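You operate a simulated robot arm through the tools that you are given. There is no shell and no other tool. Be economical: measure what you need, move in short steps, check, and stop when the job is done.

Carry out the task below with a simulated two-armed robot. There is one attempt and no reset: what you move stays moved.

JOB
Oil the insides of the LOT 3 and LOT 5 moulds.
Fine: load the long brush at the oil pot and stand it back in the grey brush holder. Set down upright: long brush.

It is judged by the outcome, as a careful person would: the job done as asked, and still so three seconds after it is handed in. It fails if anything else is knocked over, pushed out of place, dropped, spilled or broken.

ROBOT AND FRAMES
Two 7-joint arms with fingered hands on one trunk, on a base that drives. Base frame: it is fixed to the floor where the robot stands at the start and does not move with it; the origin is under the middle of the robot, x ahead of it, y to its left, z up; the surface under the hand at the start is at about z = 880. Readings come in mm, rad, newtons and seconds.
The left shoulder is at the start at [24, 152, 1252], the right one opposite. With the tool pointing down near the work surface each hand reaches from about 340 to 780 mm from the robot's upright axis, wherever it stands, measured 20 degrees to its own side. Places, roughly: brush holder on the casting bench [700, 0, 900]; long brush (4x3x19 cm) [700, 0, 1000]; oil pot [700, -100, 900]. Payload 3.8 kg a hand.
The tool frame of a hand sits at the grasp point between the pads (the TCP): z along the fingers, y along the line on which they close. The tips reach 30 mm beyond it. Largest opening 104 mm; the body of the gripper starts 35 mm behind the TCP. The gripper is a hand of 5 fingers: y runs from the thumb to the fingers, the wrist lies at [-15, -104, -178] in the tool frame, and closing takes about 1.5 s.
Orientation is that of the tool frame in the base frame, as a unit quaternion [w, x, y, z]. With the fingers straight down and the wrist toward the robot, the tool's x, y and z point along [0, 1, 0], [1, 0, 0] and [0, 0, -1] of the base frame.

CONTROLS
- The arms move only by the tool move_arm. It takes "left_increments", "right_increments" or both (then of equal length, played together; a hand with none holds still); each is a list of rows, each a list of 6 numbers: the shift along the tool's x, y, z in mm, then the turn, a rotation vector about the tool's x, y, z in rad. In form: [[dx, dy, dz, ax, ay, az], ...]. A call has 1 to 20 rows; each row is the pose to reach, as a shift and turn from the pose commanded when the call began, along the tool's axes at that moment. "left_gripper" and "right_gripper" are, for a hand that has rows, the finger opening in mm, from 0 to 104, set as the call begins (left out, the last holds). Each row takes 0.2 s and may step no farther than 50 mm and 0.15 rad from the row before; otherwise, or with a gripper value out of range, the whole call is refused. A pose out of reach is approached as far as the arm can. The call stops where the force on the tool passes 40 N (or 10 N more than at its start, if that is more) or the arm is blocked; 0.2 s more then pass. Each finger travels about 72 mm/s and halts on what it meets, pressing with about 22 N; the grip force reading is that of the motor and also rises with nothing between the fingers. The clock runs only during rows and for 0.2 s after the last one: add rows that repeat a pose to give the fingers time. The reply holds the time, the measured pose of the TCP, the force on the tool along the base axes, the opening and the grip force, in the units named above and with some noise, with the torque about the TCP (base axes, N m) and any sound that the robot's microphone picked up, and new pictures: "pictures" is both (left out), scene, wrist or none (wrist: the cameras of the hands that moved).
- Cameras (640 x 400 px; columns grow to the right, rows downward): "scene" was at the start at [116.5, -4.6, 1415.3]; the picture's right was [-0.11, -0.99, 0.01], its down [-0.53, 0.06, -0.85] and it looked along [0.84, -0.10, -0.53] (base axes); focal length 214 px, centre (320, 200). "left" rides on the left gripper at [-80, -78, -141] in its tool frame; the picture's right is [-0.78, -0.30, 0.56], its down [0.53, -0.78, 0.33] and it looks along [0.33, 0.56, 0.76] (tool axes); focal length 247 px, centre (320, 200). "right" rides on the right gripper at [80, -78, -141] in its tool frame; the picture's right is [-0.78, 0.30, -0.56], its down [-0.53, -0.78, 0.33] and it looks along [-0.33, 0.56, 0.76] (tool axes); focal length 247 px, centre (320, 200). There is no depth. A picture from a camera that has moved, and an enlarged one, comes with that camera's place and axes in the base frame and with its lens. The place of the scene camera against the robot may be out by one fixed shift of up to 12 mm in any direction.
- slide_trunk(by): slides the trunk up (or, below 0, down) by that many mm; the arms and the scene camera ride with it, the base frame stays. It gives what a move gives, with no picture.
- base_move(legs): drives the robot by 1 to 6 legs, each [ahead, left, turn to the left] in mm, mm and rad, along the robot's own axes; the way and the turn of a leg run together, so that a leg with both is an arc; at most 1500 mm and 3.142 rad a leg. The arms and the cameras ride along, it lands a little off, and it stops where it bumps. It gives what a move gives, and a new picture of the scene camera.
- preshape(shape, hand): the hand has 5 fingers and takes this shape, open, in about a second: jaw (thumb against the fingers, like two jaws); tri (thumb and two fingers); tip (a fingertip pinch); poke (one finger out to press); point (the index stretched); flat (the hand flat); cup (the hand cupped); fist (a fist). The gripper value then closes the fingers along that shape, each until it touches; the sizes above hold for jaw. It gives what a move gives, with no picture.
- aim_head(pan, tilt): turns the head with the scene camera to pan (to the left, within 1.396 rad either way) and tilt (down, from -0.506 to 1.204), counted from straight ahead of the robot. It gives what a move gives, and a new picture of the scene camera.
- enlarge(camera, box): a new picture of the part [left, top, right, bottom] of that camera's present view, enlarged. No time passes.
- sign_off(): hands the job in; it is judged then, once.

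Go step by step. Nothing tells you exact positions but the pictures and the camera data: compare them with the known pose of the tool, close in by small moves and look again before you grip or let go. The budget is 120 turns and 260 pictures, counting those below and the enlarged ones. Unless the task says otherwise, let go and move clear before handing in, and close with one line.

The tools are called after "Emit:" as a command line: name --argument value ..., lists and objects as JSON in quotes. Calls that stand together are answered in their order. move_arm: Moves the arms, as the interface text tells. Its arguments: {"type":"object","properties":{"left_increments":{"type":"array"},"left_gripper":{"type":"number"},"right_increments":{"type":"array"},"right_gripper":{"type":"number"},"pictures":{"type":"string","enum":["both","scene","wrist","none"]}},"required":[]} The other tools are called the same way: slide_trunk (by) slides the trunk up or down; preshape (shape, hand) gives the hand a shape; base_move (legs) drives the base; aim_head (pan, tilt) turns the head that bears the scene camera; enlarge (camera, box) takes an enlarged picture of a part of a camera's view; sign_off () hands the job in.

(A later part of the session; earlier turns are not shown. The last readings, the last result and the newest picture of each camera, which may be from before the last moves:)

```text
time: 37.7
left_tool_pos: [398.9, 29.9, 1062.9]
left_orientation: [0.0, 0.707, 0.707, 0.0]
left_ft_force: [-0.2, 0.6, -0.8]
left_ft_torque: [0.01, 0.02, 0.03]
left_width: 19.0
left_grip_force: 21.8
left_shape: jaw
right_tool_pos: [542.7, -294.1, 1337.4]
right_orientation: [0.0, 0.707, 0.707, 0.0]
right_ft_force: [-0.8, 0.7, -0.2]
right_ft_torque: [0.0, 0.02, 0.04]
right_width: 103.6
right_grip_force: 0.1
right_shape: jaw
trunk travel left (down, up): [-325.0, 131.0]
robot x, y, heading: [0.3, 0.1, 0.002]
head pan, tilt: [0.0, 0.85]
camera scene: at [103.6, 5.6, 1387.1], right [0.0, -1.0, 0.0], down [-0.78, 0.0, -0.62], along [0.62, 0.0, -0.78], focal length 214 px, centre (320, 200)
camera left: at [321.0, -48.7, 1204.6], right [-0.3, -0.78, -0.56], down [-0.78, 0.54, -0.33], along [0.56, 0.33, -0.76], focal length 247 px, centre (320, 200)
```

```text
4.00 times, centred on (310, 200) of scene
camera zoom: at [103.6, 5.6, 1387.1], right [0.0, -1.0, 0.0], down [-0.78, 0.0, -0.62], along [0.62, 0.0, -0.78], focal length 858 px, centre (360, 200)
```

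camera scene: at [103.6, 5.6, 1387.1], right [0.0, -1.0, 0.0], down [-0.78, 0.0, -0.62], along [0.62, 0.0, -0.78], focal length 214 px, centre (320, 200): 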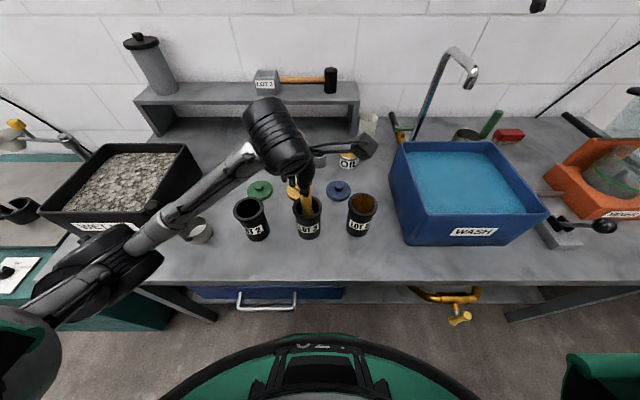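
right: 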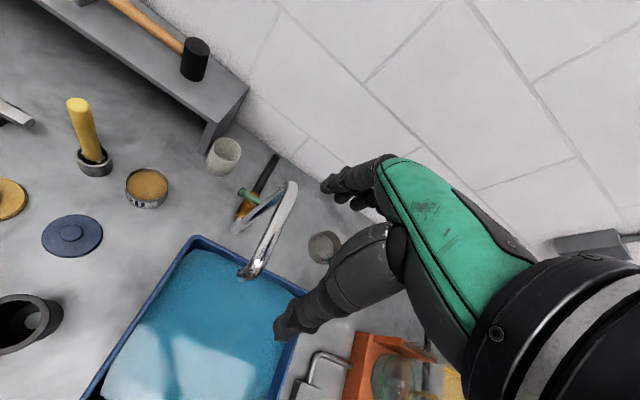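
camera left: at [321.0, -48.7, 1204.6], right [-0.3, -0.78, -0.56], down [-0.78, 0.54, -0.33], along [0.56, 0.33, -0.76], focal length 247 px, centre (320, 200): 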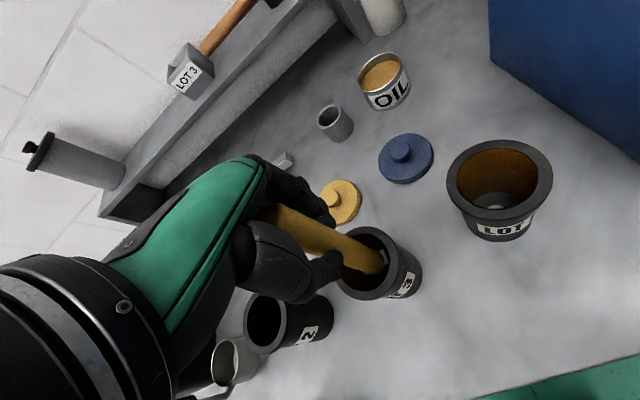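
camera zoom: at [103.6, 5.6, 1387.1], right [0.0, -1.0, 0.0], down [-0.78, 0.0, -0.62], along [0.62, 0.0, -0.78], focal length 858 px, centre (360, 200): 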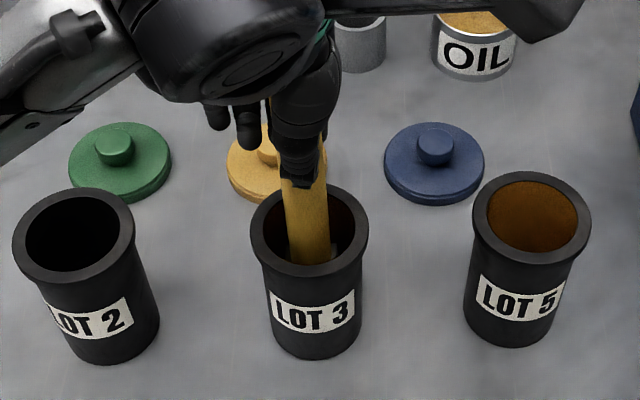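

LOT 3 is turning amber too, with no forces. Going to near the floor, swirling, then out.

Emit:
move_arm --left_increments '[[0, 0, 12, 0, 0, 0], [0, 0, 22, 0, 0, 0], [5, 0, 22, 0, 0, 0], [0, 7, 22, 0, 0, 0], [-5, 0, 22, 0, 0, 0], [0, -7, 22, 0, 0, 0], [0, 0, 22, 0, 0, 0], [5, 0, -12, 0, 0, 0], [0, 7, -12, 0, 0, 0], [-5, 0, -12, 0, 0, 0], [0, -7, -12, 0, 0, 0], [5, 0, -42, 0, 0, 0], [0, 7, -42, 0, 0, 0], [-5, 0, -42, 0, 0, 0], [0, -7, -42, 0, 0, 0], [0, 0, -50, 0, 0, 0], [0, 0, -85, 0, 0, 0], [0, 0, -118, 0, 0, 0], [0, 0, -118, 0, 0, 0]]'

Emit:
enlarge --camera "left" --box '[260, 180, 460, 330]'

Emit:
enlarge --camera "scene" --box '[230, 120, 390, 250]'

```text
time: 41.7
left_tool_pos: [399.5, 31.3, 1182.0]
left_orientation: [0.0, 0.707, 0.708, -0.001]
left_ft_force: [-0.3, -0.1, -0.5]
left_ft_torque: [-0.02, -0.03, 0.03]
left_width: 19.0
left_grip_force: 21.8
left_shape: jaw
right_tool_pos: [542.8, -293.4, 1337.6]
right_orientation: [0.0, 0.707, 0.707, 0.0]
right_ft_force: [0.6, -0.4, -0.4]
right_ft_torque: [-0.02, -0.02, -0.02]
right_width: 103.6
right_grip_force: 0.1
right_shape: jaw
trunk travel left (down, up): [-325.0, 131.0]
robot x, y, heading: [0.0, -1.4, -0.001]
head pan, tilt: [0.0, 0.85]
camera scene: at [103.4, 5.7, 1387.0], right [0.0, -1.0, 0.0], down [-0.78, 0.0, -0.62], along [0.62, 0.0, -0.78], focal length 214 px, centre (320, 200)
camera left: at [321.8, -48.6, 1322.8], right [-0.3, -0.78, -0.56], down [-0.78, 0.53, -0.33], along [0.55, 0.33, -0.76], focal length 247 px, centre (320, 200)
```

scene: 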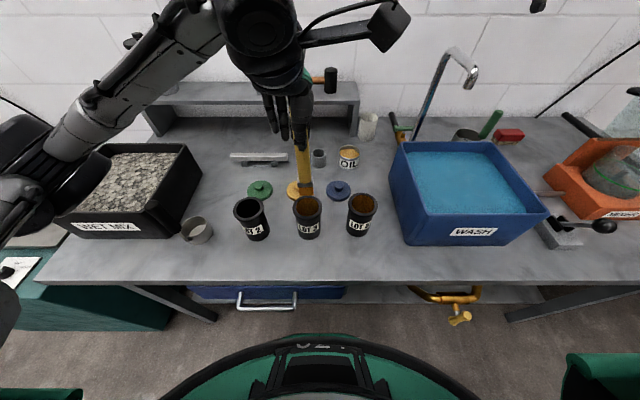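
left: 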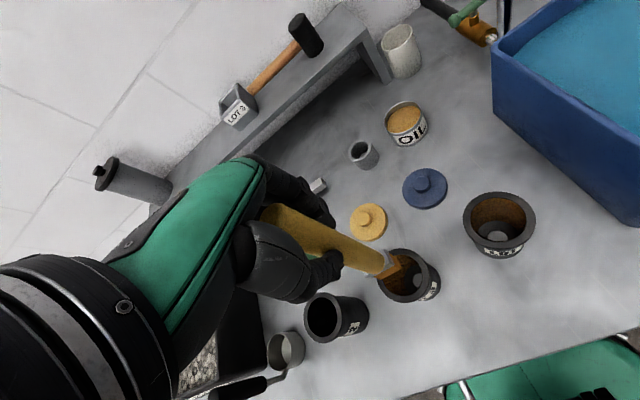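

```text
2.67 times, centred on (360, 255) of left
camera zoom: at [321.8, -48.6, 1322.8], right [-0.3, -0.78, -0.56], down [-0.78, 0.53, -0.33], along [0.55, 0.33, -0.76], focal length 659 px, centre (213, 53)
```

zoom: 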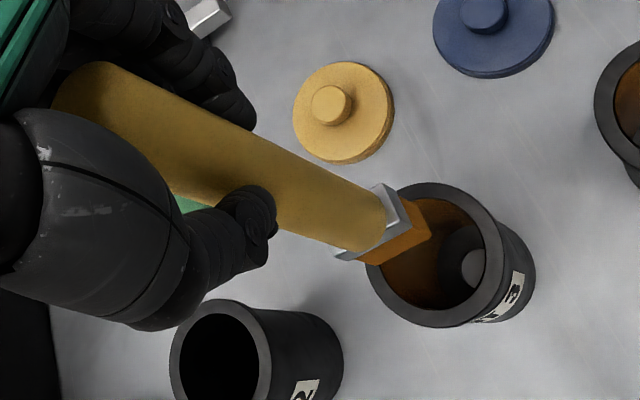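

```text
3.08 times, centred on (310, 185) of scene
camera zoom: at [103.4, 5.7, 1387.0], right [0.0, -1.0, 0.0], down [-0.78, 0.0, -0.62], along [0.62, 0.0, -0.78], focal length 660 px, centre (351, 246)
```

zoom: 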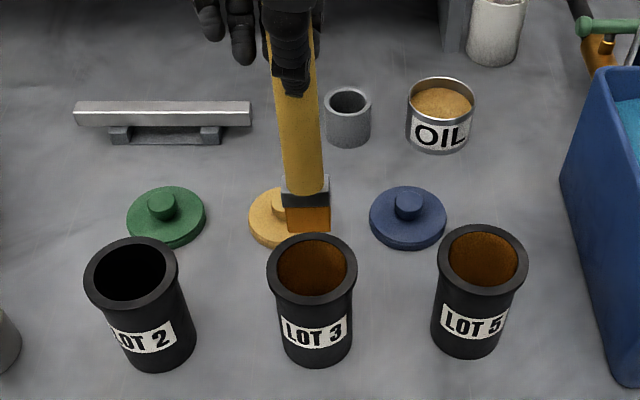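

Both bench moulds are coated. Next is the LOT 3 cube mould on the shelf; I'll measure it precisely from this pose.

Emit:
enlarge --camera "left" --box '[190, 60, 290, 140]'

Emit:
aim_head --pan 0.25 --tilt 0.45

Emit:
enlarge --camera "scene" --box '[240, 120, 400, 230]'

```text
5.00 times, centred on (240, 100) of left
camera zoom: at [321.8, -48.6, 1322.8], right [-0.3, -0.78, -0.56], down [-0.78, 0.53, -0.33], along [0.55, 0.33, -0.76], focal length 1235 px, centre (720, 700)
```

zoom: 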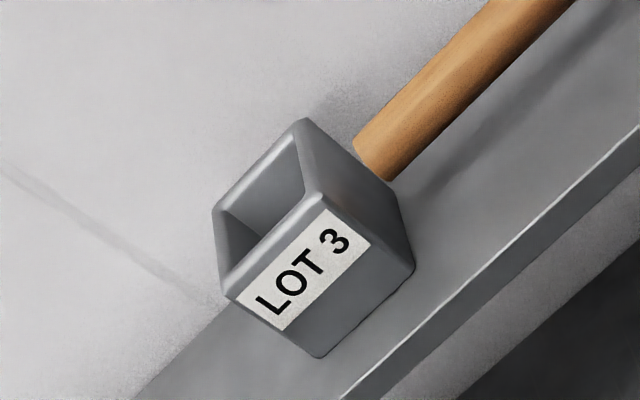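

```text
time: 42.5
left_tool_pos: [399.7, 30.6, 1181.3]
left_orientation: [0.0, 0.707, 0.707, 0.001]
left_ft_force: [0.6, 0.7, -0.9]
left_ft_torque: [0.03, -0.02, -0.01]
left_width: 18.8
left_grip_force: 21.9
left_shape: jaw
right_tool_pos: [543.0, -292.8, 1337.7]
right_orientation: [0.0, 0.707, 0.707, 0.0]
right_ft_force: [0.3, 0.8, -0.3]
right_ft_torque: [0.02, 0.01, 0.0]
right_width: 103.8
right_grip_force: 0.0
right_shape: jaw
trunk travel left (down, up): [-325.0, 131.0]
robot x, y, heading: [1.0, -2.3, 0.003]
head pan, tilt: [0.25, 0.45]
camera scene: at [115.8, 28.4, 1420.9], right [0.25, -0.97, -0.01], down [-0.46, -0.11, -0.88], along [0.85, 0.22, -0.48], focal length 214 px, centre (320, 200)
```

scene: 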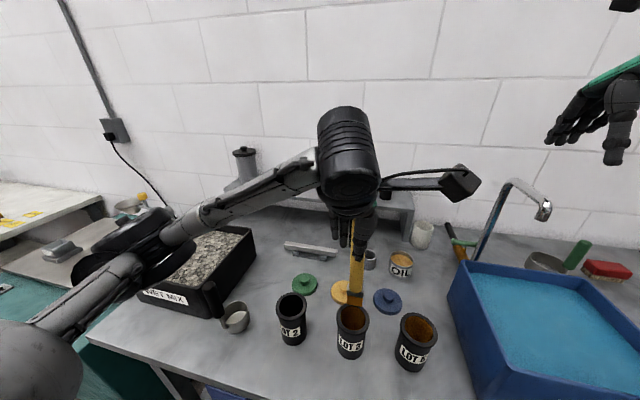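

```text
3.64 times, centred on (320, 175) of scene
camera zoom: at [115.8, 28.4, 1420.9], right [0.25, -0.97, -0.01], down [-0.46, -0.11, -0.88], along [0.85, 0.22, -0.48], focal length 780 px, centre (320, 291)
```

zoom: 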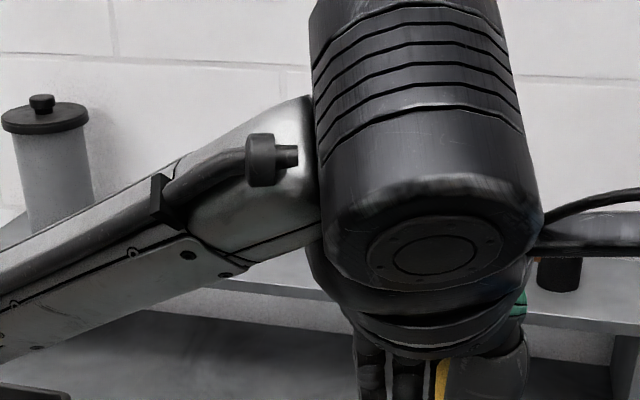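

The cube's top centre triangulates to about (888, 185, 1078), which is far for the arm. I'll look down to see how much room the base has to drive forward.

Emit:
aim_head --pan 0.0 --tilt 1.2

```text
time: 43.6
left_tool_pos: [399.1, 31.3, 1181.3]
left_orientation: [0.0, 0.707, 0.707, 0.0]
left_ft_force: [0.0, 0.0, 0.1]
left_ft_torque: [-0.01, 0.04, 0.02]
left_width: 18.7
left_grip_force: 21.4
left_shape: jaw
right_tool_pos: [542.1, -293.8, 1338.1]
right_orientation: [0.0, 0.707, 0.708, 0.0]
right_ft_force: [-0.6, -0.6, -0.2]
right_ft_torque: [0.02, 0.0, 0.01]
right_width: 103.6
right_grip_force: 0.0
right_shape: jaw
trunk travel left (down, up): [-325.0, 131.0]
robot x, y, heading: [2.6, -0.7, -0.004]
head pan, tilt: [0.0, 1.201]
camera scene: at [79.9, 5.7, 1364.5], right [0.0, -1.0, 0.0], down [-0.95, 0.0, -0.32], along [0.32, 0.0, -0.95], focal length 214 px, centre (320, 200)
```

scene: 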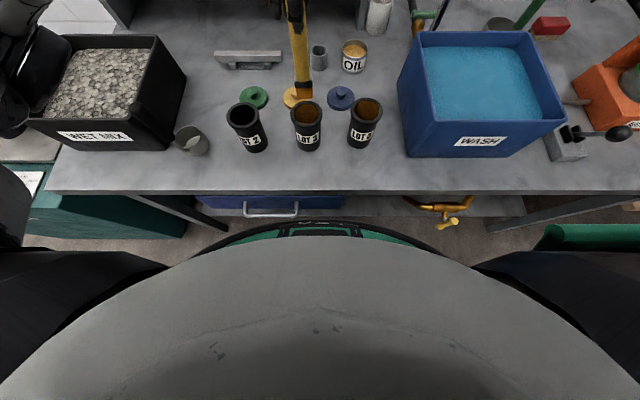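

Base clearance is unclear, so I'll avoid driving. Instead I'll raise the trunk 100 mm and tilt the brush 20° so the tip reaches forward into the cube. Raising first.

Emit:
slide_trunk --by 100

Emit:
aim_head --pan 0.2 --tilt 0.6

```text
time: 45.0
left_tool_pos: [398.9, 30.3, 1282.5]
left_orientation: [-0.001, 0.707, 0.707, -0.001]
left_ft_force: [-0.5, 0.0, -0.8]
left_ft_torque: [-0.01, 0.03, 0.01]
left_width: 18.7
left_grip_force: 22.4
left_shape: jaw
right_tool_pos: [543.6, -292.8, 1439.2]
right_orientation: [-0.001, 0.707, 0.707, -0.001]
right_ft_force: [-0.3, -0.2, 0.5]
right_ft_torque: [-0.01, -0.02, -0.02]
right_width: 103.7
right_grip_force: 0.0
right_shape: jaw
trunk travel left (down, up): [-425.0, 31.0]
robot x, y, heading: [-1.9, -5.2, 0.002]
head pan, tilt: [0.0, 1.201]
```

```text
time: 46.0
left_tool_pos: [399.1, 31.0, 1281.6]
left_orientation: [0.001, 0.708, 0.707, 0.0]
left_ft_force: [1.2, -1.3, -0.4]
left_ft_torque: [-0.03, 0.0, 0.01]
left_width: 18.5
left_grip_force: 22.5
left_shape: jaw
right_tool_pos: [542.5, -294.6, 1439.1]
right_orientation: [0.0, 0.707, 0.707, 0.0]
right_ft_force: [-0.4, -0.6, -0.6]
right_ft_torque: [-0.02, 0.0, 0.0]
right_width: 103.3
right_grip_force: 0.1
right_shape: jaw
trunk travel left (down, up): [-425.0, 31.0]
robot x, y, heading: [-1.9, -0.6, 0.001]
head pan, tilt: [0.201, 0.6]
camera scene: at [93.5, 23.3, 1514.2], right [0.2, -0.98, 0.0], down [-0.56, -0.11, -0.82], along [0.81, 0.16, -0.57], focal length 214 px, centre (320, 200)
```

scene: 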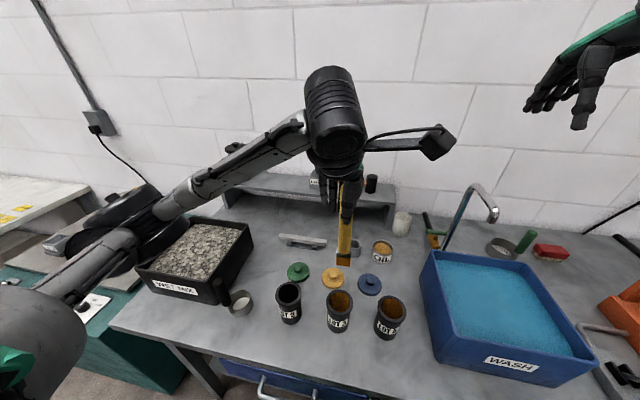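

Moving toward the cube while tilting 20°, stopping short of it.

Emit:
move_arm --left_increments '[[14, 36, -2, -0.035, 0, 0], [28, 72, -4, -0.07, 0, 0], [42, 108, -6, -0.105, 0, 0], [56, 144, -8, -0.14, 0, 0], [70, 180, -9, -0.175, 0, 0], [84, 216, -9, -0.21, 0, 0], [98, 252, -9, -0.245, 0, 0], [112, 288, -9, -0.28, 0, 0], [126, 324, -9, -0.315, 0, 0], [140, 360, -9, -0.35, 0, 0], [150, 385, -9, -0.35, 0, 0], [150, 385, -9, -0.35, 0, 0]]'

Emit:
enlarge --camera "scene" --box '[240, 120, 400, 230]'

Emit:
enlarge --camera "left" --box '[240, 140, 480, 320]'

```text
time: 48.6
left_tool_pos: [782.8, 181.1, 1292.0]
left_orientation: [0.123, 0.697, 0.696, 0.123]
left_ft_force: [-0.3, 0.2, -0.7]
left_ft_torque: [0.0, 0.02, -0.01]
left_width: 18.6
left_grip_force: 22.2
left_shape: jaw
right_tool_pos: [542.8, -294.5, 1438.8]
right_orientation: [0.0, 0.707, 0.707, -0.001]
right_ft_force: [-0.4, 0.0, 0.6]
right_ft_torque: [-0.03, 0.01, 0.0]
right_width: 103.8
right_grip_force: 0.0
right_shape: jaw
trunk travel left (down, up): [-425.0, 31.0]
robot x, y, heading: [-2.4, 2.0, -0.002]
head pan, tilt: [0.201, 0.6]
camera scene: at [93.2, 23.3, 1514.3], right [0.2, -0.98, 0.0], down [-0.56, -0.11, -0.82], along [0.81, 0.16, -0.57], focal length 214 px, centre (320, 200)
camera left: at [661.6, 101.2, 1397.1], right [-0.09, -0.78, -0.62], down [-0.61, 0.54, -0.58], along [0.78, 0.33, -0.52], focal length 247 px, centre (320, 200)
```

scene: 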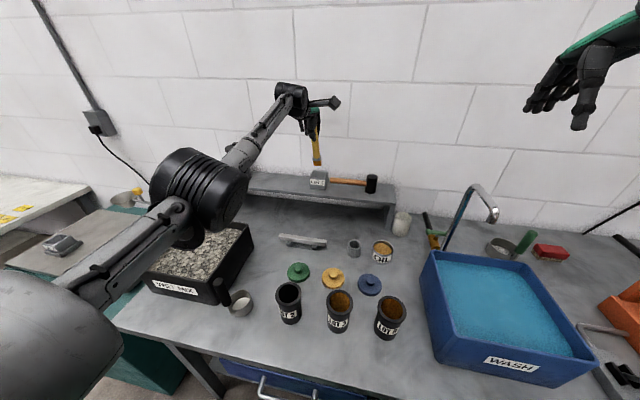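
left: 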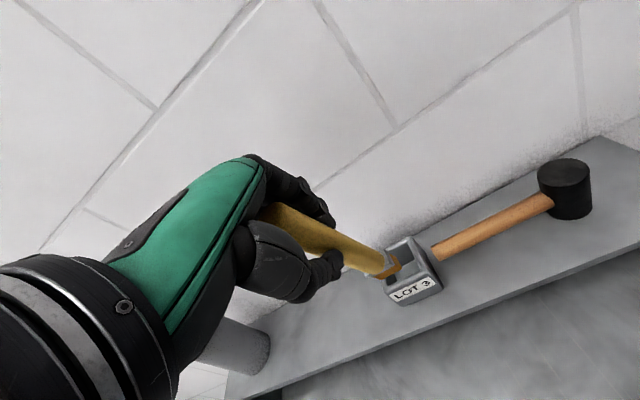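

```text
3.64 times, centred on (320, 175) of scene
camera zoom: at [93.2, 23.3, 1514.3], right [0.2, -0.98, 0.0], down [-0.56, -0.11, -0.82], along [0.81, 0.16, -0.57], focal length 780 px, centre (320, 291)
```

zoom: 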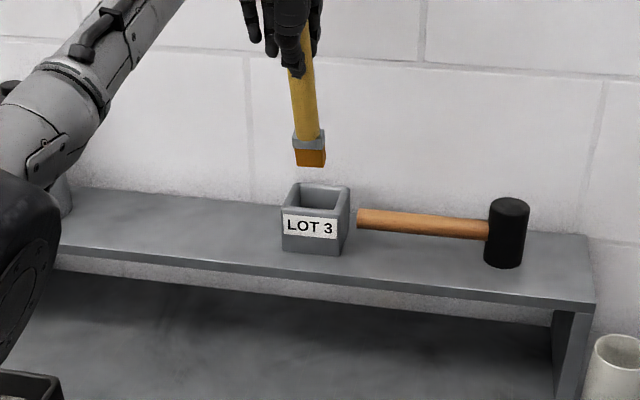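

```text
2.22 times, centred on (360, 230) of left
camera zoom: at [661.6, 101.2, 1397.1], right [-0.09, -0.78, -0.62], down [-0.61, 0.54, -0.58], along [0.78, 0.33, -0.52], focal length 549 px, centre (231, 133)
```

zoom: 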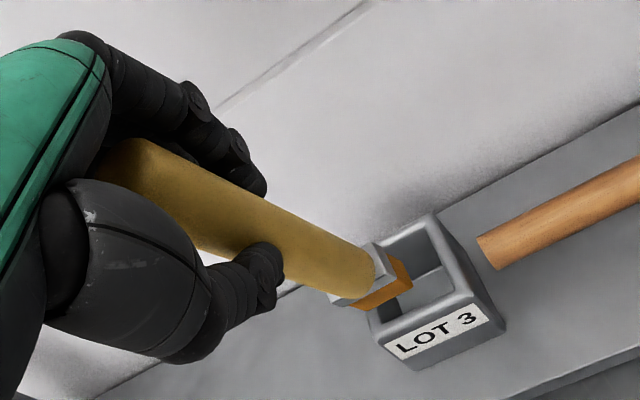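

Reach is fine, and the tip is about 50 mm short of the cube in x. Moving forward 52 and down 40, then checking.

Emit:
move_arm --left_increments '[[0.5, 16, 9, 0, 0, 0], [1, 33, 18, 0, 0, 0], [1, 42, 35, 0, 0, 0], [1, 35, 55, 0, 0, 0], [1, 35, 55, 0, 0, 0]]'

Emit:
enlarge --camera "scene" --box '[280, 120, 360, 200]'

Emit:
enlarge --camera "left" --box '[320, 200, 440, 300]'

```text
time: 49.8
left_tool_pos: [790.5, 177.2, 1259.8]
left_orientation: [0.123, 0.697, 0.696, 0.123]
left_ft_force: [0.2, -0.6, -0.6]
left_ft_torque: [0.01, -0.02, 0.02]
left_width: 18.5
left_grip_force: 22.6
left_shape: jaw
left hand out of reach, approached as far as the arm can: row 1, 2, 3, 4, 5
right_tool_pos: [545.1, -293.5, 1439.0]
right_orientation: [-0.001, 0.707, 0.707, 0.0]
right_ft_force: [0.1, 0.1, 0.2]
right_ft_torque: [-0.01, -0.01, -0.01]
right_width: 103.6
right_grip_force: 0.0
right_shape: jaw
trunk travel left (down, up): [-425.0, 31.0]
robot x, y, heading: [-0.4, -4.0, 0.001]
head pan, tilt: [0.201, 0.6]
camera scene: at [94.0, 23.2, 1514.2], right [0.2, -0.98, 0.0], down [-0.56, -0.11, -0.82], along [0.81, 0.16, -0.57], focal length 214 px, centre (320, 200)
camera left: at [669.9, 97.3, 1366.2], right [-0.09, -0.78, -0.62], down [-0.62, 0.53, -0.58], along [0.78, 0.33, -0.53], focal length 247 px, centre (320, 200)
```

scene: 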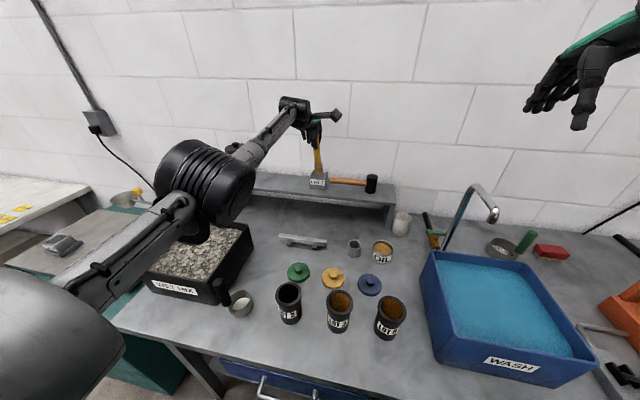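
left: 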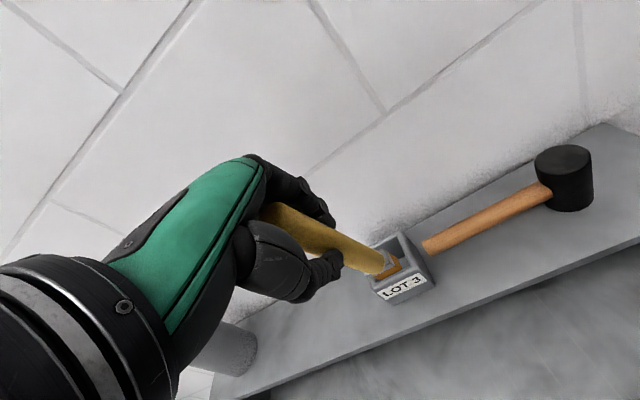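

```text
5.00 times, centred on (320, 160) of scene
camera zoom: at [94.0, 23.2, 1514.2], right [0.2, -0.98, 0.0], down [-0.56, -0.11, -0.82], along [0.81, 0.16, -0.57], focal length 1072 px, centre (320, 400)
```

zoom: 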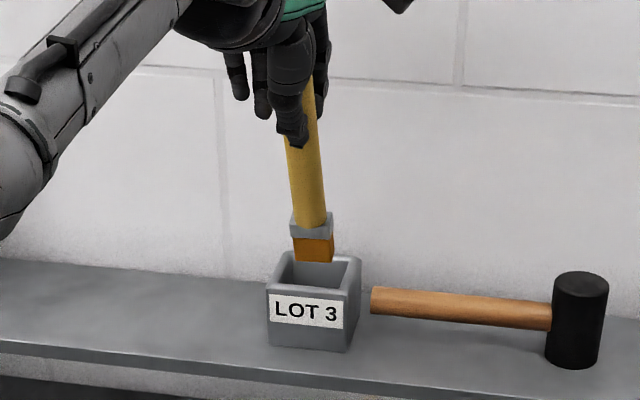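

```text
4.00 times, centred on (380, 250) of left
camera zoom: at [669.9, 97.3, 1366.2], right [-0.09, -0.78, -0.62], down [-0.62, 0.53, -0.58], along [0.78, 0.33, -0.53], focal length 988 px, centre (80, 0)
```

zoom: 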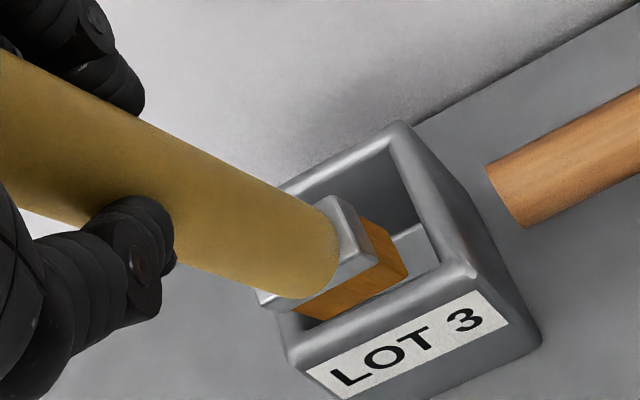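

The arm runs out about 48 mm short. I'll back off upward, then drive the base 65 mm ahead slowly so the cube is comfortably in reach.

Emit:
move_arm --left_increments '[[0, -14, -20, 0, 0, 0], [0, -28, -40, 0, 0, 0], [0, -42, -58, 0, 0, 0], [0, -42, -58, 0, 0, 0]]' --pictures "none"

Emit:
base_move --legs '[[65, 0, 0]]'

```text
time: 50.8
left_tool_pos: [732.1, 177.3, 1300.5]
left_orientation: [0.122, 0.695, 0.697, 0.123]
left_ft_force: [1.0, 1.0, -0.4]
left_ft_torque: [-0.01, 0.01, 0.02]
left_width: 18.7
left_grip_force: 22.0
left_shape: jaw
right_tool_pos: [544.2, -294.8, 1436.9]
right_orientation: [0.0, 0.707, 0.707, 0.0]
right_ft_force: [-0.1, 0.0, 0.2]
right_ft_torque: [-0.01, 0.01, -0.01]
right_width: 103.8
right_grip_force: 0.1
right_shape: jaw
trunk travel left (down, up): [-425.0, 31.0]
robot x, y, heading: [0.5, 1.6, 0.002]
head pan, tilt: [0.201, 0.6]
```

```text
time: 51.9
left_tool_pos: [789.5, 184.9, 1298.4]
left_orientation: [0.121, 0.693, 0.7, 0.122]
left_ft_force: [-0.8, 0.2, -1.7]
left_ft_torque: [-0.02, 0.0, 0.02]
left_width: 18.3
left_grip_force: 22.7
left_shape: jaw
right_tool_pos: [606.5, -287.9, 1435.9]
right_orientation: [-0.001, 0.703, 0.711, -0.003]
right_ft_force: [0.5, -0.1, 0.1]
right_ft_torque: [-0.04, -0.03, 0.0]
right_width: 103.7
right_grip_force: 0.0
right_shape: jaw
trunk travel left (down, up): [-425.0, 31.0]
robot x, y, heading: [61.2, 1.0, 0.012]
head pan, tilt: [0.201, 0.6]
stopped in leg 1: the robot was blocked; the commanded pose is now the measured one
camera scene: at [152.3, 23.8, 1514.4], right [0.21, -0.98, 0.0], down [-0.55, -0.12, -0.82], along [0.81, 0.17, -0.57], focal length 214 px, centre (320, 200)
```

scene: 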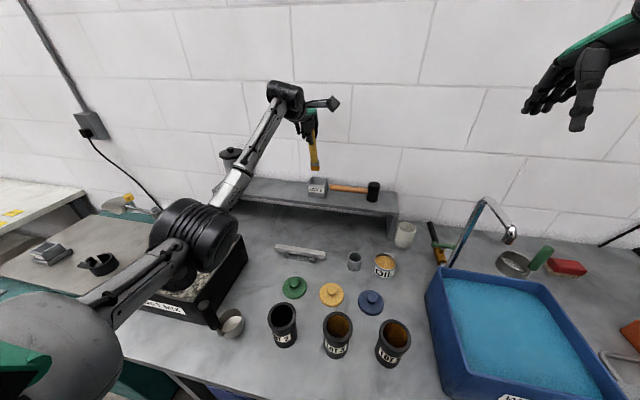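

The base touched something after ~60 mm. I'll back off 5 mm so it isn't pressing, and check nothing shifted.

Emit:
base_move --legs '[[-5, 0, -0.01]]'

Emit:
enlarge --camera "scene" --box '[260, 120, 360, 210]'

Emit:
enlarge --camera "left" --box '[280, 180, 480, 330]'

```text
time: 52.6
left_tool_pos: [789.5, 177.4, 1297.2]
left_orientation: [0.121, 0.696, 0.697, 0.121]
left_ft_force: [-0.6, 0.6, -1.5]
left_ft_torque: [-0.01, 0.03, 0.02]
left_width: 18.5
left_grip_force: 22.2
left_shape: jaw
right_tool_pos: [599.8, -293.5, 1435.3]
right_orientation: [-0.002, 0.706, 0.708, -0.003]
right_ft_force: [0.8, 0.6, -0.3]
right_ft_torque: [-0.01, 0.04, 0.02]
right_width: 103.2
right_grip_force: 0.0
right_shape: jaw
trunk travel left (down, up): [-425.0, 31.0]
robot x, y, heading: [57.4, 3.9, -0.001]
head pan, tilt: [0.201, 0.6]
camera scene: at [150.3, 23.2, 1514.2], right [0.2, -0.98, 0.0], down [-0.56, -0.11, -0.82], along [0.81, 0.16, -0.57], focal length 214 px, centre (320, 200)
```

scene: 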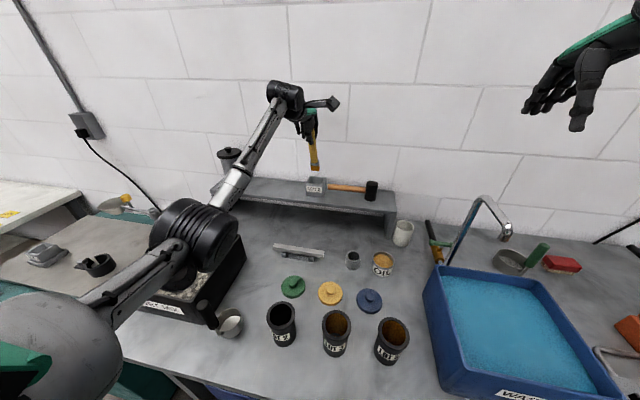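

```text
4.44 times, centred on (310, 165) of scene
camera zoom: at [150.3, 23.2, 1514.2], right [0.2, -0.98, 0.0], down [-0.56, -0.11, -0.82], along [0.81, 0.16, -0.57], focal length 953 px, centre (364, 356)
```

zoom: 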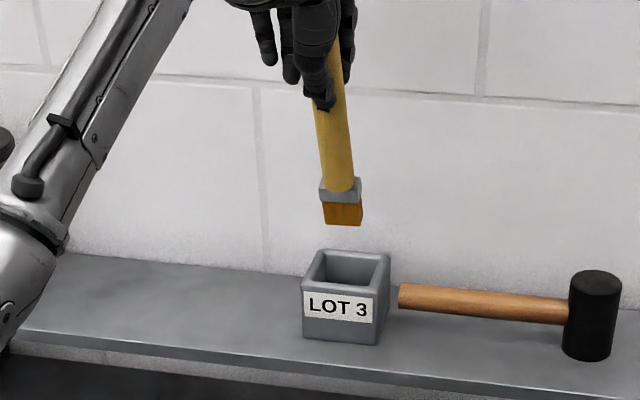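

```text
2.67 times, centred on (380, 255) of left
camera zoom: at [668.0, 97.6, 1403.6], right [-0.09, -0.78, -0.62], down [-0.62, 0.53, -0.57], along [0.78, 0.34, -0.53], focal length 659 px, centre (160, 53)
```

zoom: 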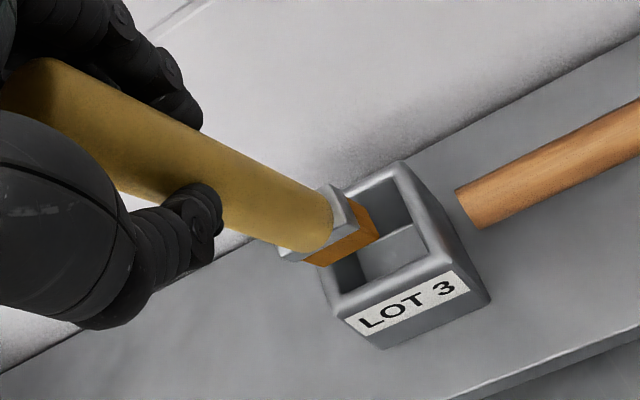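

Tip is about 50 mm short in x and 9 mm low in y relative to the cube centre. Moving there and down to 35 mm above it.

Emit:
move_arm --left_increments '[[3, 16, 6, 0, 0, 0], [6, 33, 14, 0, 0, 0], [9, 42, 30, 0, 0, 0], [9, 33, 55, 0, 0, 0], [9, 33, 55, 0, 0, 0]]'

Emit:
enlarge --camera "scene" --box '[280, 140, 350, 210]'

Emit:
enlarge --camera "left" --box '[320, 200, 440, 300]'

```text
time: 53.8
left_tool_pos: [838.2, 186.2, 1257.8]
left_orientation: [0.121, 0.697, 0.697, 0.121]
left_ft_force: [-0.2, 0.7, 0.3]
left_ft_torque: [0.03, 0.0, -0.01]
left_width: 18.4
left_grip_force: 22.1
left_shape: jaw
right_tool_pos: [598.7, -293.9, 1436.0]
right_orientation: [-0.002, 0.706, 0.708, -0.003]
right_ft_force: [0.5, 0.1, -0.6]
right_ft_torque: [-0.02, 0.01, -0.02]
right_width: 103.8
right_grip_force: 0.0
right_shape: jaw
trunk travel left (down, up): [-425.0, 31.0]
robot x, y, heading: [54.7, 1.1, 0.007]
head pan, tilt: [0.201, 0.6]
camera scene: at [149.0, 22.9, 1514.3], right [0.2, -0.98, 0.0], down [-0.56, -0.11, -0.82], along [0.81, 0.16, -0.57], focal length 214 px, centre (320, 200)
camera left: at [716.3, 106.1, 1363.7], right [-0.09, -0.78, -0.62], down [-0.62, 0.53, -0.58], along [0.78, 0.33, -0.53], focal length 247 px, centre (320, 200)
```

scene: 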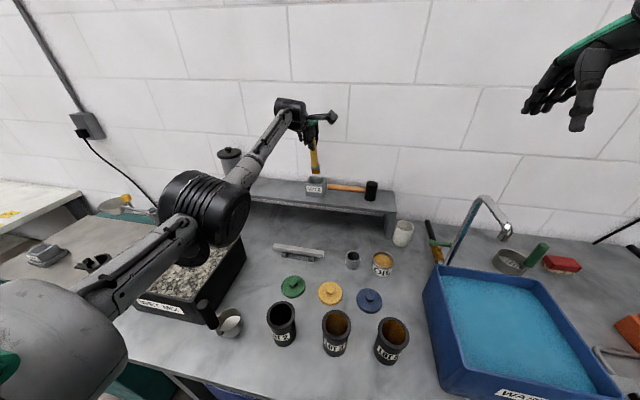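
left: 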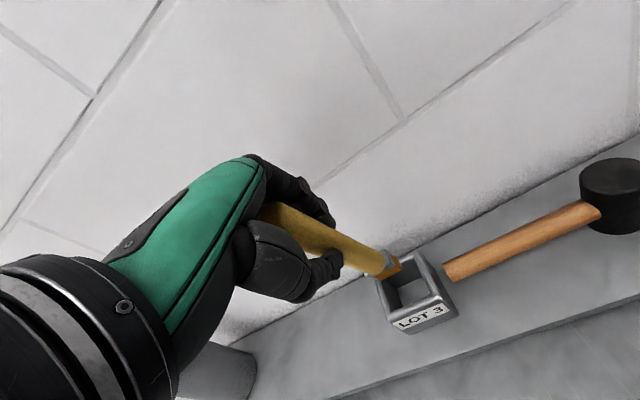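

```text
5.71 times, centred on (315, 175) of scene
camera zoom: at [149.0, 22.9, 1514.3], right [0.2, -0.98, 0.0], down [-0.56, -0.11, -0.82], along [0.81, 0.16, -0.57], focal length 1226 px, centre (349, 343)
```

zoom: 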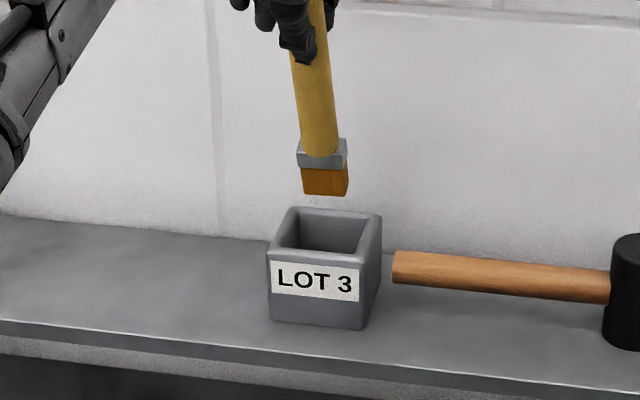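

```text
4.00 times, centred on (380, 250) of left
camera zoom: at [716.3, 106.1, 1363.7], right [-0.09, -0.78, -0.62], down [-0.62, 0.53, -0.58], along [0.78, 0.33, -0.53], focal length 988 px, centre (80, 0)
```

zoom: 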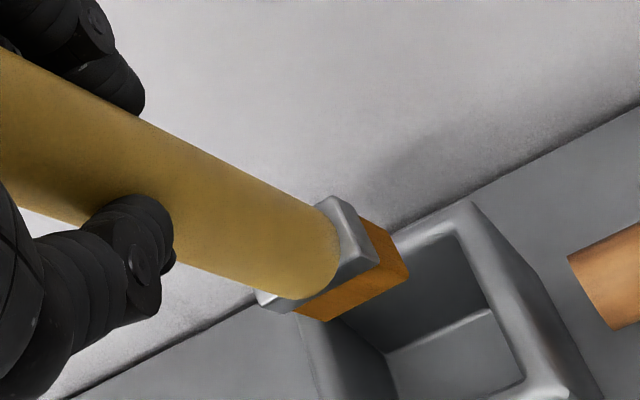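

Triangulating all views: cube top centre ≈ (872, 175), top z ≈ 1088; the tip is slightly too far. Correcting by (-7, -6) and lowering 18 mm to check.

Emit:
move_arm --left_increments '[[-6, -7, -2, 0, 0, 0], [-6, -13, 14, 0, 0, 0], [-6, -13, 14, 0, 0, 0]]'

Emit:
enlarge --camera "scene" --box '[280, 140, 350, 210]'

Emit:
enlarge --camera "left" --box '[340, 220, 480, 340]'

```text
time: 54.6
left_tool_pos: [829.1, 180.9, 1238.5]
left_orientation: [0.121, 0.696, 0.697, 0.121]
left_ft_force: [-0.1, 0.9, -0.9]
left_ft_torque: [0.02, 0.0, 0.01]
left_width: 18.5
left_grip_force: 21.6
left_shape: jaw
right_tool_pos: [599.4, -293.6, 1435.0]
right_orientation: [-0.002, 0.707, 0.707, -0.003]
right_ft_force: [0.0, 0.0, -0.1]
right_ft_torque: [0.0, 0.01, 0.02]
right_width: 103.9
right_grip_force: 0.1
right_shape: jaw
trunk travel left (down, up): [-425.0, 31.0]
robot x, y, heading: [56.4, 3.3, -0.001]
head pan, tilt: [0.201, 0.6]
camera scene: at [149.2, 22.9, 1514.3], right [0.2, -0.98, 0.0], down [-0.56, -0.11, -0.82], along [0.81, 0.16, -0.57], focal length 214 px, centre (320, 200)
camera left: at [708.8, 100.7, 1345.9], right [-0.09, -0.78, -0.62], down [-0.62, 0.53, -0.58], along [0.78, 0.34, -0.53], focal length 247 px, centre (320, 200)
```

scene: 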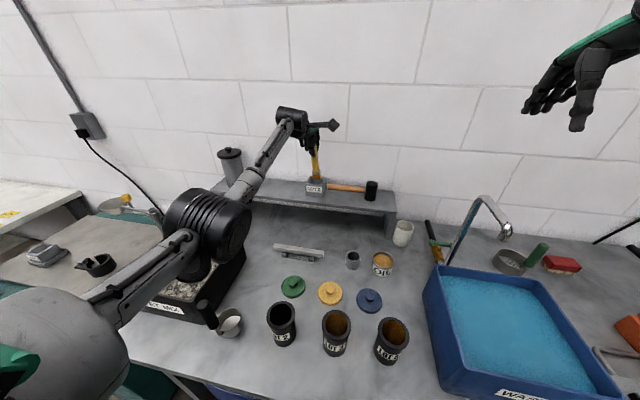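
left: 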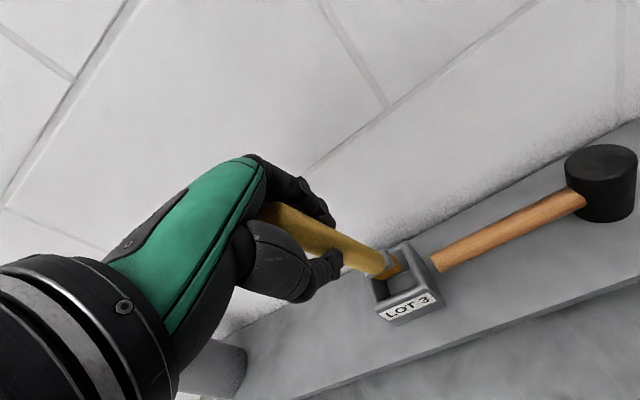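

```text
5.71 times, centred on (315, 175) of scene
camera zoom: at [149.2, 22.9, 1514.3], right [0.2, -0.98, 0.0], down [-0.56, -0.11, -0.82], along [0.81, 0.16, -0.57], focal length 1226 px, centre (349, 343)
```

zoom: 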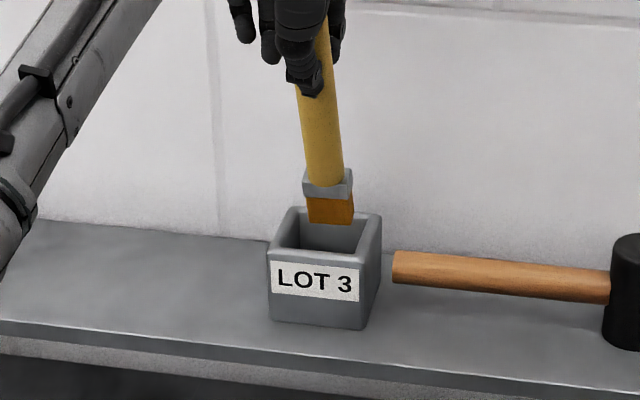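

```text
3.33 times, centred on (410, 280) of left
camera zoom: at [708.8, 100.7, 1345.9], right [-0.09, -0.78, -0.62], down [-0.62, 0.53, -0.58], along [0.78, 0.34, -0.53], focal length 823 px, centre (20, -67)
```

zoom: 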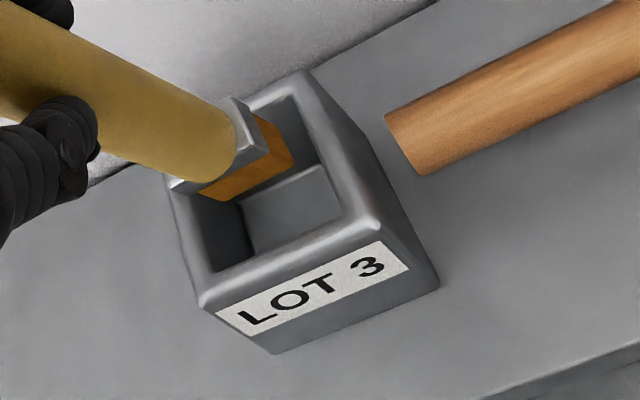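

The tip is within a few mm of the opening's centre. Lowering 30 mm with a +2 mm y tweak.

Emit:
move_arm --left_increments '[[2, -3.4, 9.4, 0, 0, 0], [2, -6.9, 18.8, 0, 0, 0], [2, -10.3, 28.2, 0, 0, 0], [2, -10.3, 28.2, 0, 0, 0]]'

Emit:
enlarge --camera "scene" --box '[280, 140, 350, 210]'

Emit:
enlarge --camera "left" --box '[340, 220, 480, 340]'

```text
time: 55.6
left_tool_pos: [829.3, 181.9, 1208.8]
left_orientation: [0.121, 0.696, 0.698, 0.121]
left_ft_force: [0.3, -1.3, -0.6]
left_ft_torque: [0.02, 0.03, 0.03]
left_width: 18.4
left_grip_force: 22.2
left_shape: jaw
right_tool_pos: [599.1, -293.2, 1435.0]
right_orientation: [-0.002, 0.706, 0.708, -0.003]
right_ft_force: [0.2, -0.2, -0.1]
right_ft_torque: [-0.01, 0.0, -0.02]
right_width: 103.9
right_grip_force: 0.1
right_shape: jaw
trunk travel left (down, up): [-425.0, 31.0]
robot x, y, heading: [53.9, -0.1, -0.001]
head pan, tilt: [0.201, 0.6]
camera scene: at [149.0, 22.9, 1514.3], right [0.2, -0.98, 0.0], down [-0.56, -0.11, -0.82], along [0.81, 0.16, -0.57], focal length 214 px, centre (320, 200)
camera left: at [708.6, 102.5, 1315.9], right [-0.09, -0.78, -0.62], down [-0.62, 0.53, -0.58], along [0.78, 0.34, -0.53], focal length 247 px, centre (320, 200)
```

scene: 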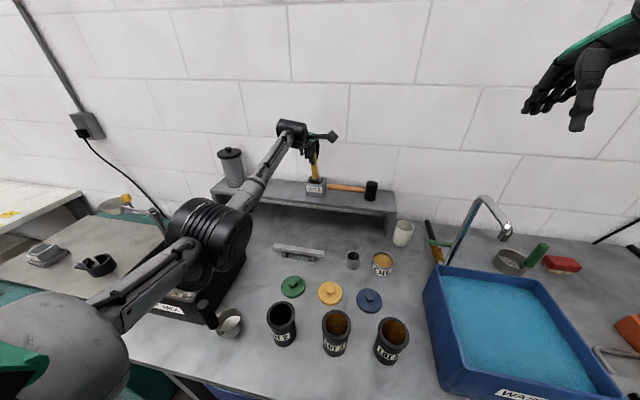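
left: 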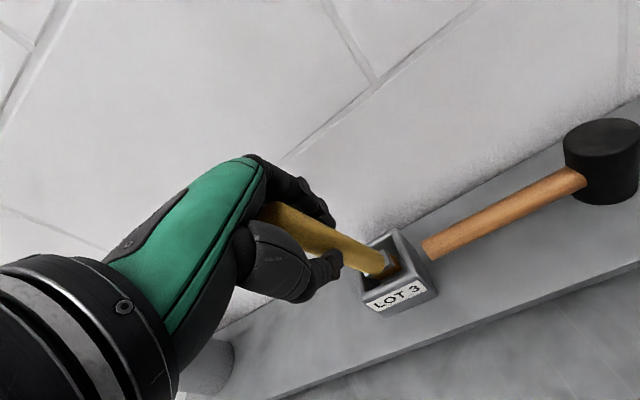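

```text
5.71 times, centred on (315, 175) of scene
camera zoom: at [149.0, 22.9, 1514.3], right [0.2, -0.98, 0.0], down [-0.56, -0.11, -0.82], along [0.81, 0.16, -0.57], focal length 1226 px, centre (349, 343)
```

zoom: 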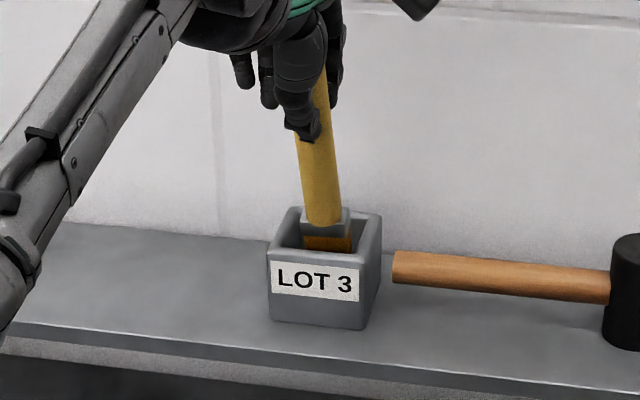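

```text
3.33 times, centred on (410, 280) of left
camera zoom: at [708.6, 102.5, 1315.9], right [-0.09, -0.78, -0.62], down [-0.62, 0.53, -0.58], along [0.78, 0.34, -0.53], focal length 823 px, centre (20, -67)
```

zoom: 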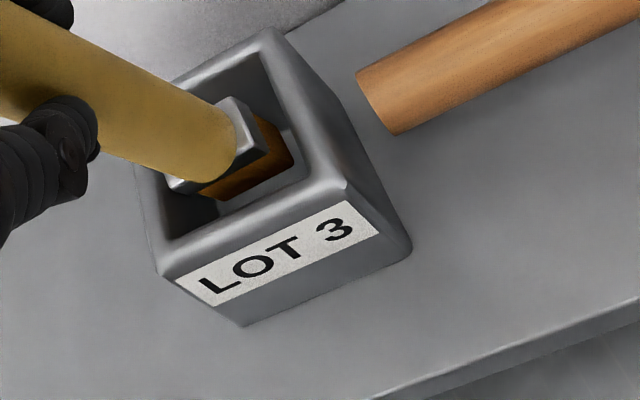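

It's inside with no contact. Now lower further and sweep gently toward each of the four walls.

Emit:
move_arm --left_increments '[[4, -2.5, 7, 0, 0, 0], [4, -5, 14, 0, 0, 0], [9, -5, 14, 0, 0, 0], [9, 0, 16, 0, 0, 0], [4, 2.5, 16.7, 0, 0, 0], [-1, 0, 16, 0, 0, 0], [-1, -5, 14, 0, 0, 0], [-1, -10, 12, 0, 0, 0], [4, -12.5, 11.3, 0, 0, 0], [9, -10, 12, 0, 0, 0], [4, -5, 14, 0, 0, 0], [4, -5, 14, 0, 0, 0]]'

Emit:
enlarge --camera "scene" --box '[280, 140, 350, 210]'

Emit:
enlarge --camera "left" --box '[340, 200, 480, 320]'

```text
time: 58.2
left_tool_pos: [828.9, 186.8, 1193.3]
left_orientation: [0.12, 0.696, 0.697, 0.121]
left_ft_force: [1.0, -0.9, -1.6]
left_ft_torque: [-0.03, 0.03, -0.03]
left_width: 18.4
left_grip_force: 22.1
left_shape: jaw
right_tool_pos: [599.1, -292.9, 1435.4]
right_orientation: [-0.002, 0.707, 0.707, -0.003]
right_ft_force: [-0.2, -0.3, -0.6]
right_ft_torque: [0.04, -0.01, 0.0]
right_width: 103.6
right_grip_force: 0.0
right_shape: jaw
trunk travel left (down, up): [-425.0, 31.0]
robot x, y, heading: [55.8, 0.2, 0.001]
head pan, tilt: [0.201, 0.6]
camera scene: at [149.1, 22.7, 1514.3], right [0.2, -0.98, 0.0], down [-0.56, -0.11, -0.82], along [0.81, 0.16, -0.57], focal length 214 px, centre (320, 200)
camera left: at [708.9, 106.2, 1300.7], right [-0.09, -0.78, -0.62], down [-0.62, 0.53, -0.57], along [0.78, 0.34, -0.53], focal length 247 px, centre (320, 200)
```

scene: 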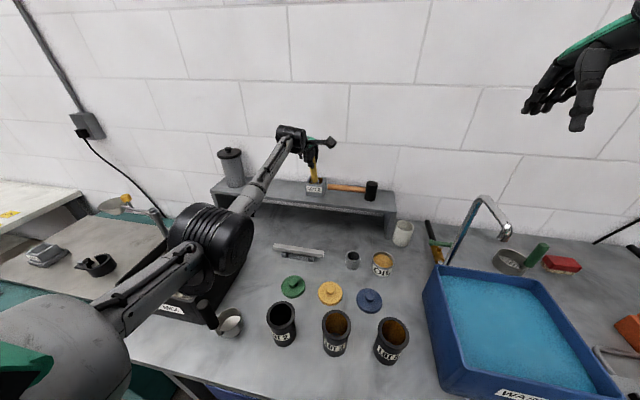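
left: 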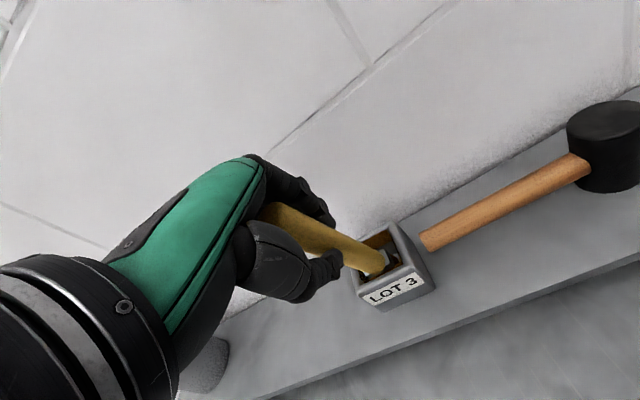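

```text
5.71 times, centred on (315, 175) of scene
camera zoom: at [149.1, 22.7, 1514.3], right [0.2, -0.98, 0.0], down [-0.56, -0.11, -0.82], along [0.81, 0.16, -0.57], focal length 1226 px, centre (349, 343)
```

zoom: 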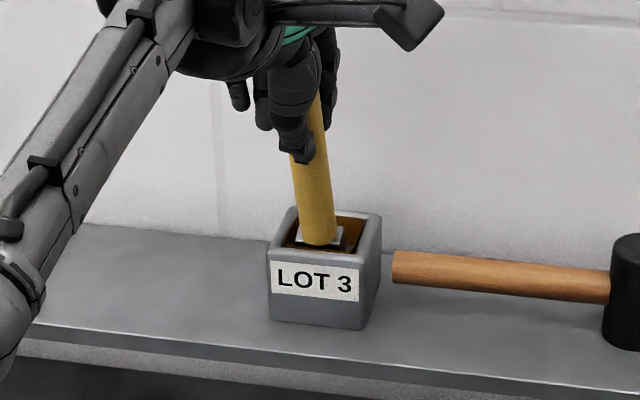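

```text
3.33 times, centred on (410, 260) of left
camera zoom: at [708.9, 106.2, 1300.7], right [-0.09, -0.78, -0.62], down [-0.62, 0.53, -0.57], along [0.78, 0.34, -0.53], focal length 823 px, centre (20, 0)
```

zoom: 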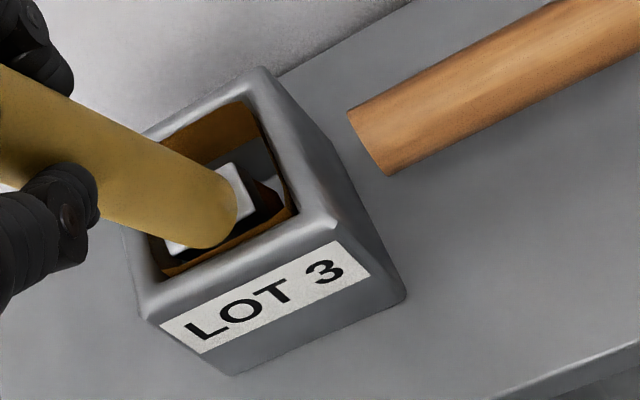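

The cube's inside takes oil — it is a mould. A patch may remain, so sweep once more deeper and slightly wider, then at the upper wall, and lift out to inspect.

Emit:
move_arm --left_increments '[[0, -2, 6, 0, 0, 0], [-5, -2, 6, 0, 0, 0], [-7, -2, 6, 0, 0, 0], [-6, 3, 8, 0, 0, 0], [-6, -8, 4, 0, 0, 0], [0, -10, 3, 0, 0, 0], [5, -8, 4, 0, 0, 0], [6, -2, 6, 0, 0, 0], [5, 4, 8, 0, 0, 0], [0, 5, 8, 0, 0, 0], [0, 0, 0, 0, 0, 0], [0, 4, -12, 0, 0, 0], [-7, 4, -12, 0, 0, 0], [-6, 9, -10, 0, 0, 0], [5, 9, -10, 0, 0, 0], [6, -2, -14, 0, 0, 0], [-6, -3, -14, 0, 0, 0], [0, 4, -12, 0, 0, 0]]' --pictures "wrist"

```text
time: 62.0
left_tool_pos: [829.6, 186.1, 1205.4]
left_orientation: [0.121, 0.696, 0.697, 0.121]
left_ft_force: [-0.2, -0.4, -0.6]
left_ft_torque: [-0.01, 0.01, 0.01]
left_width: 18.0
left_grip_force: 22.1
left_shape: jaw
right_tool_pos: [600.4, -292.9, 1435.5]
right_orientation: [-0.002, 0.707, 0.707, -0.003]
right_ft_force: [-0.3, 0.1, 0.2]
right_ft_torque: [0.0, 0.01, 0.04]
right_width: 103.9
right_grip_force: 0.2
right_shape: jaw
trunk travel left (down, up): [-425.0, 31.0]
robot x, y, heading: [57.1, -0.8, 0.003]
head pan, tilt: [0.201, 0.6]
camera left: at [708.8, 106.4, 1313.5], right [-0.09, -0.78, -0.62], down [-0.62, 0.53, -0.57], along [0.78, 0.33, -0.53], focal length 247 px, centre (320, 200)
```

left: 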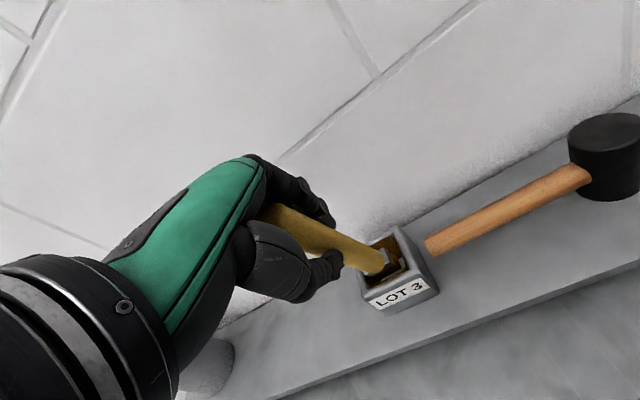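

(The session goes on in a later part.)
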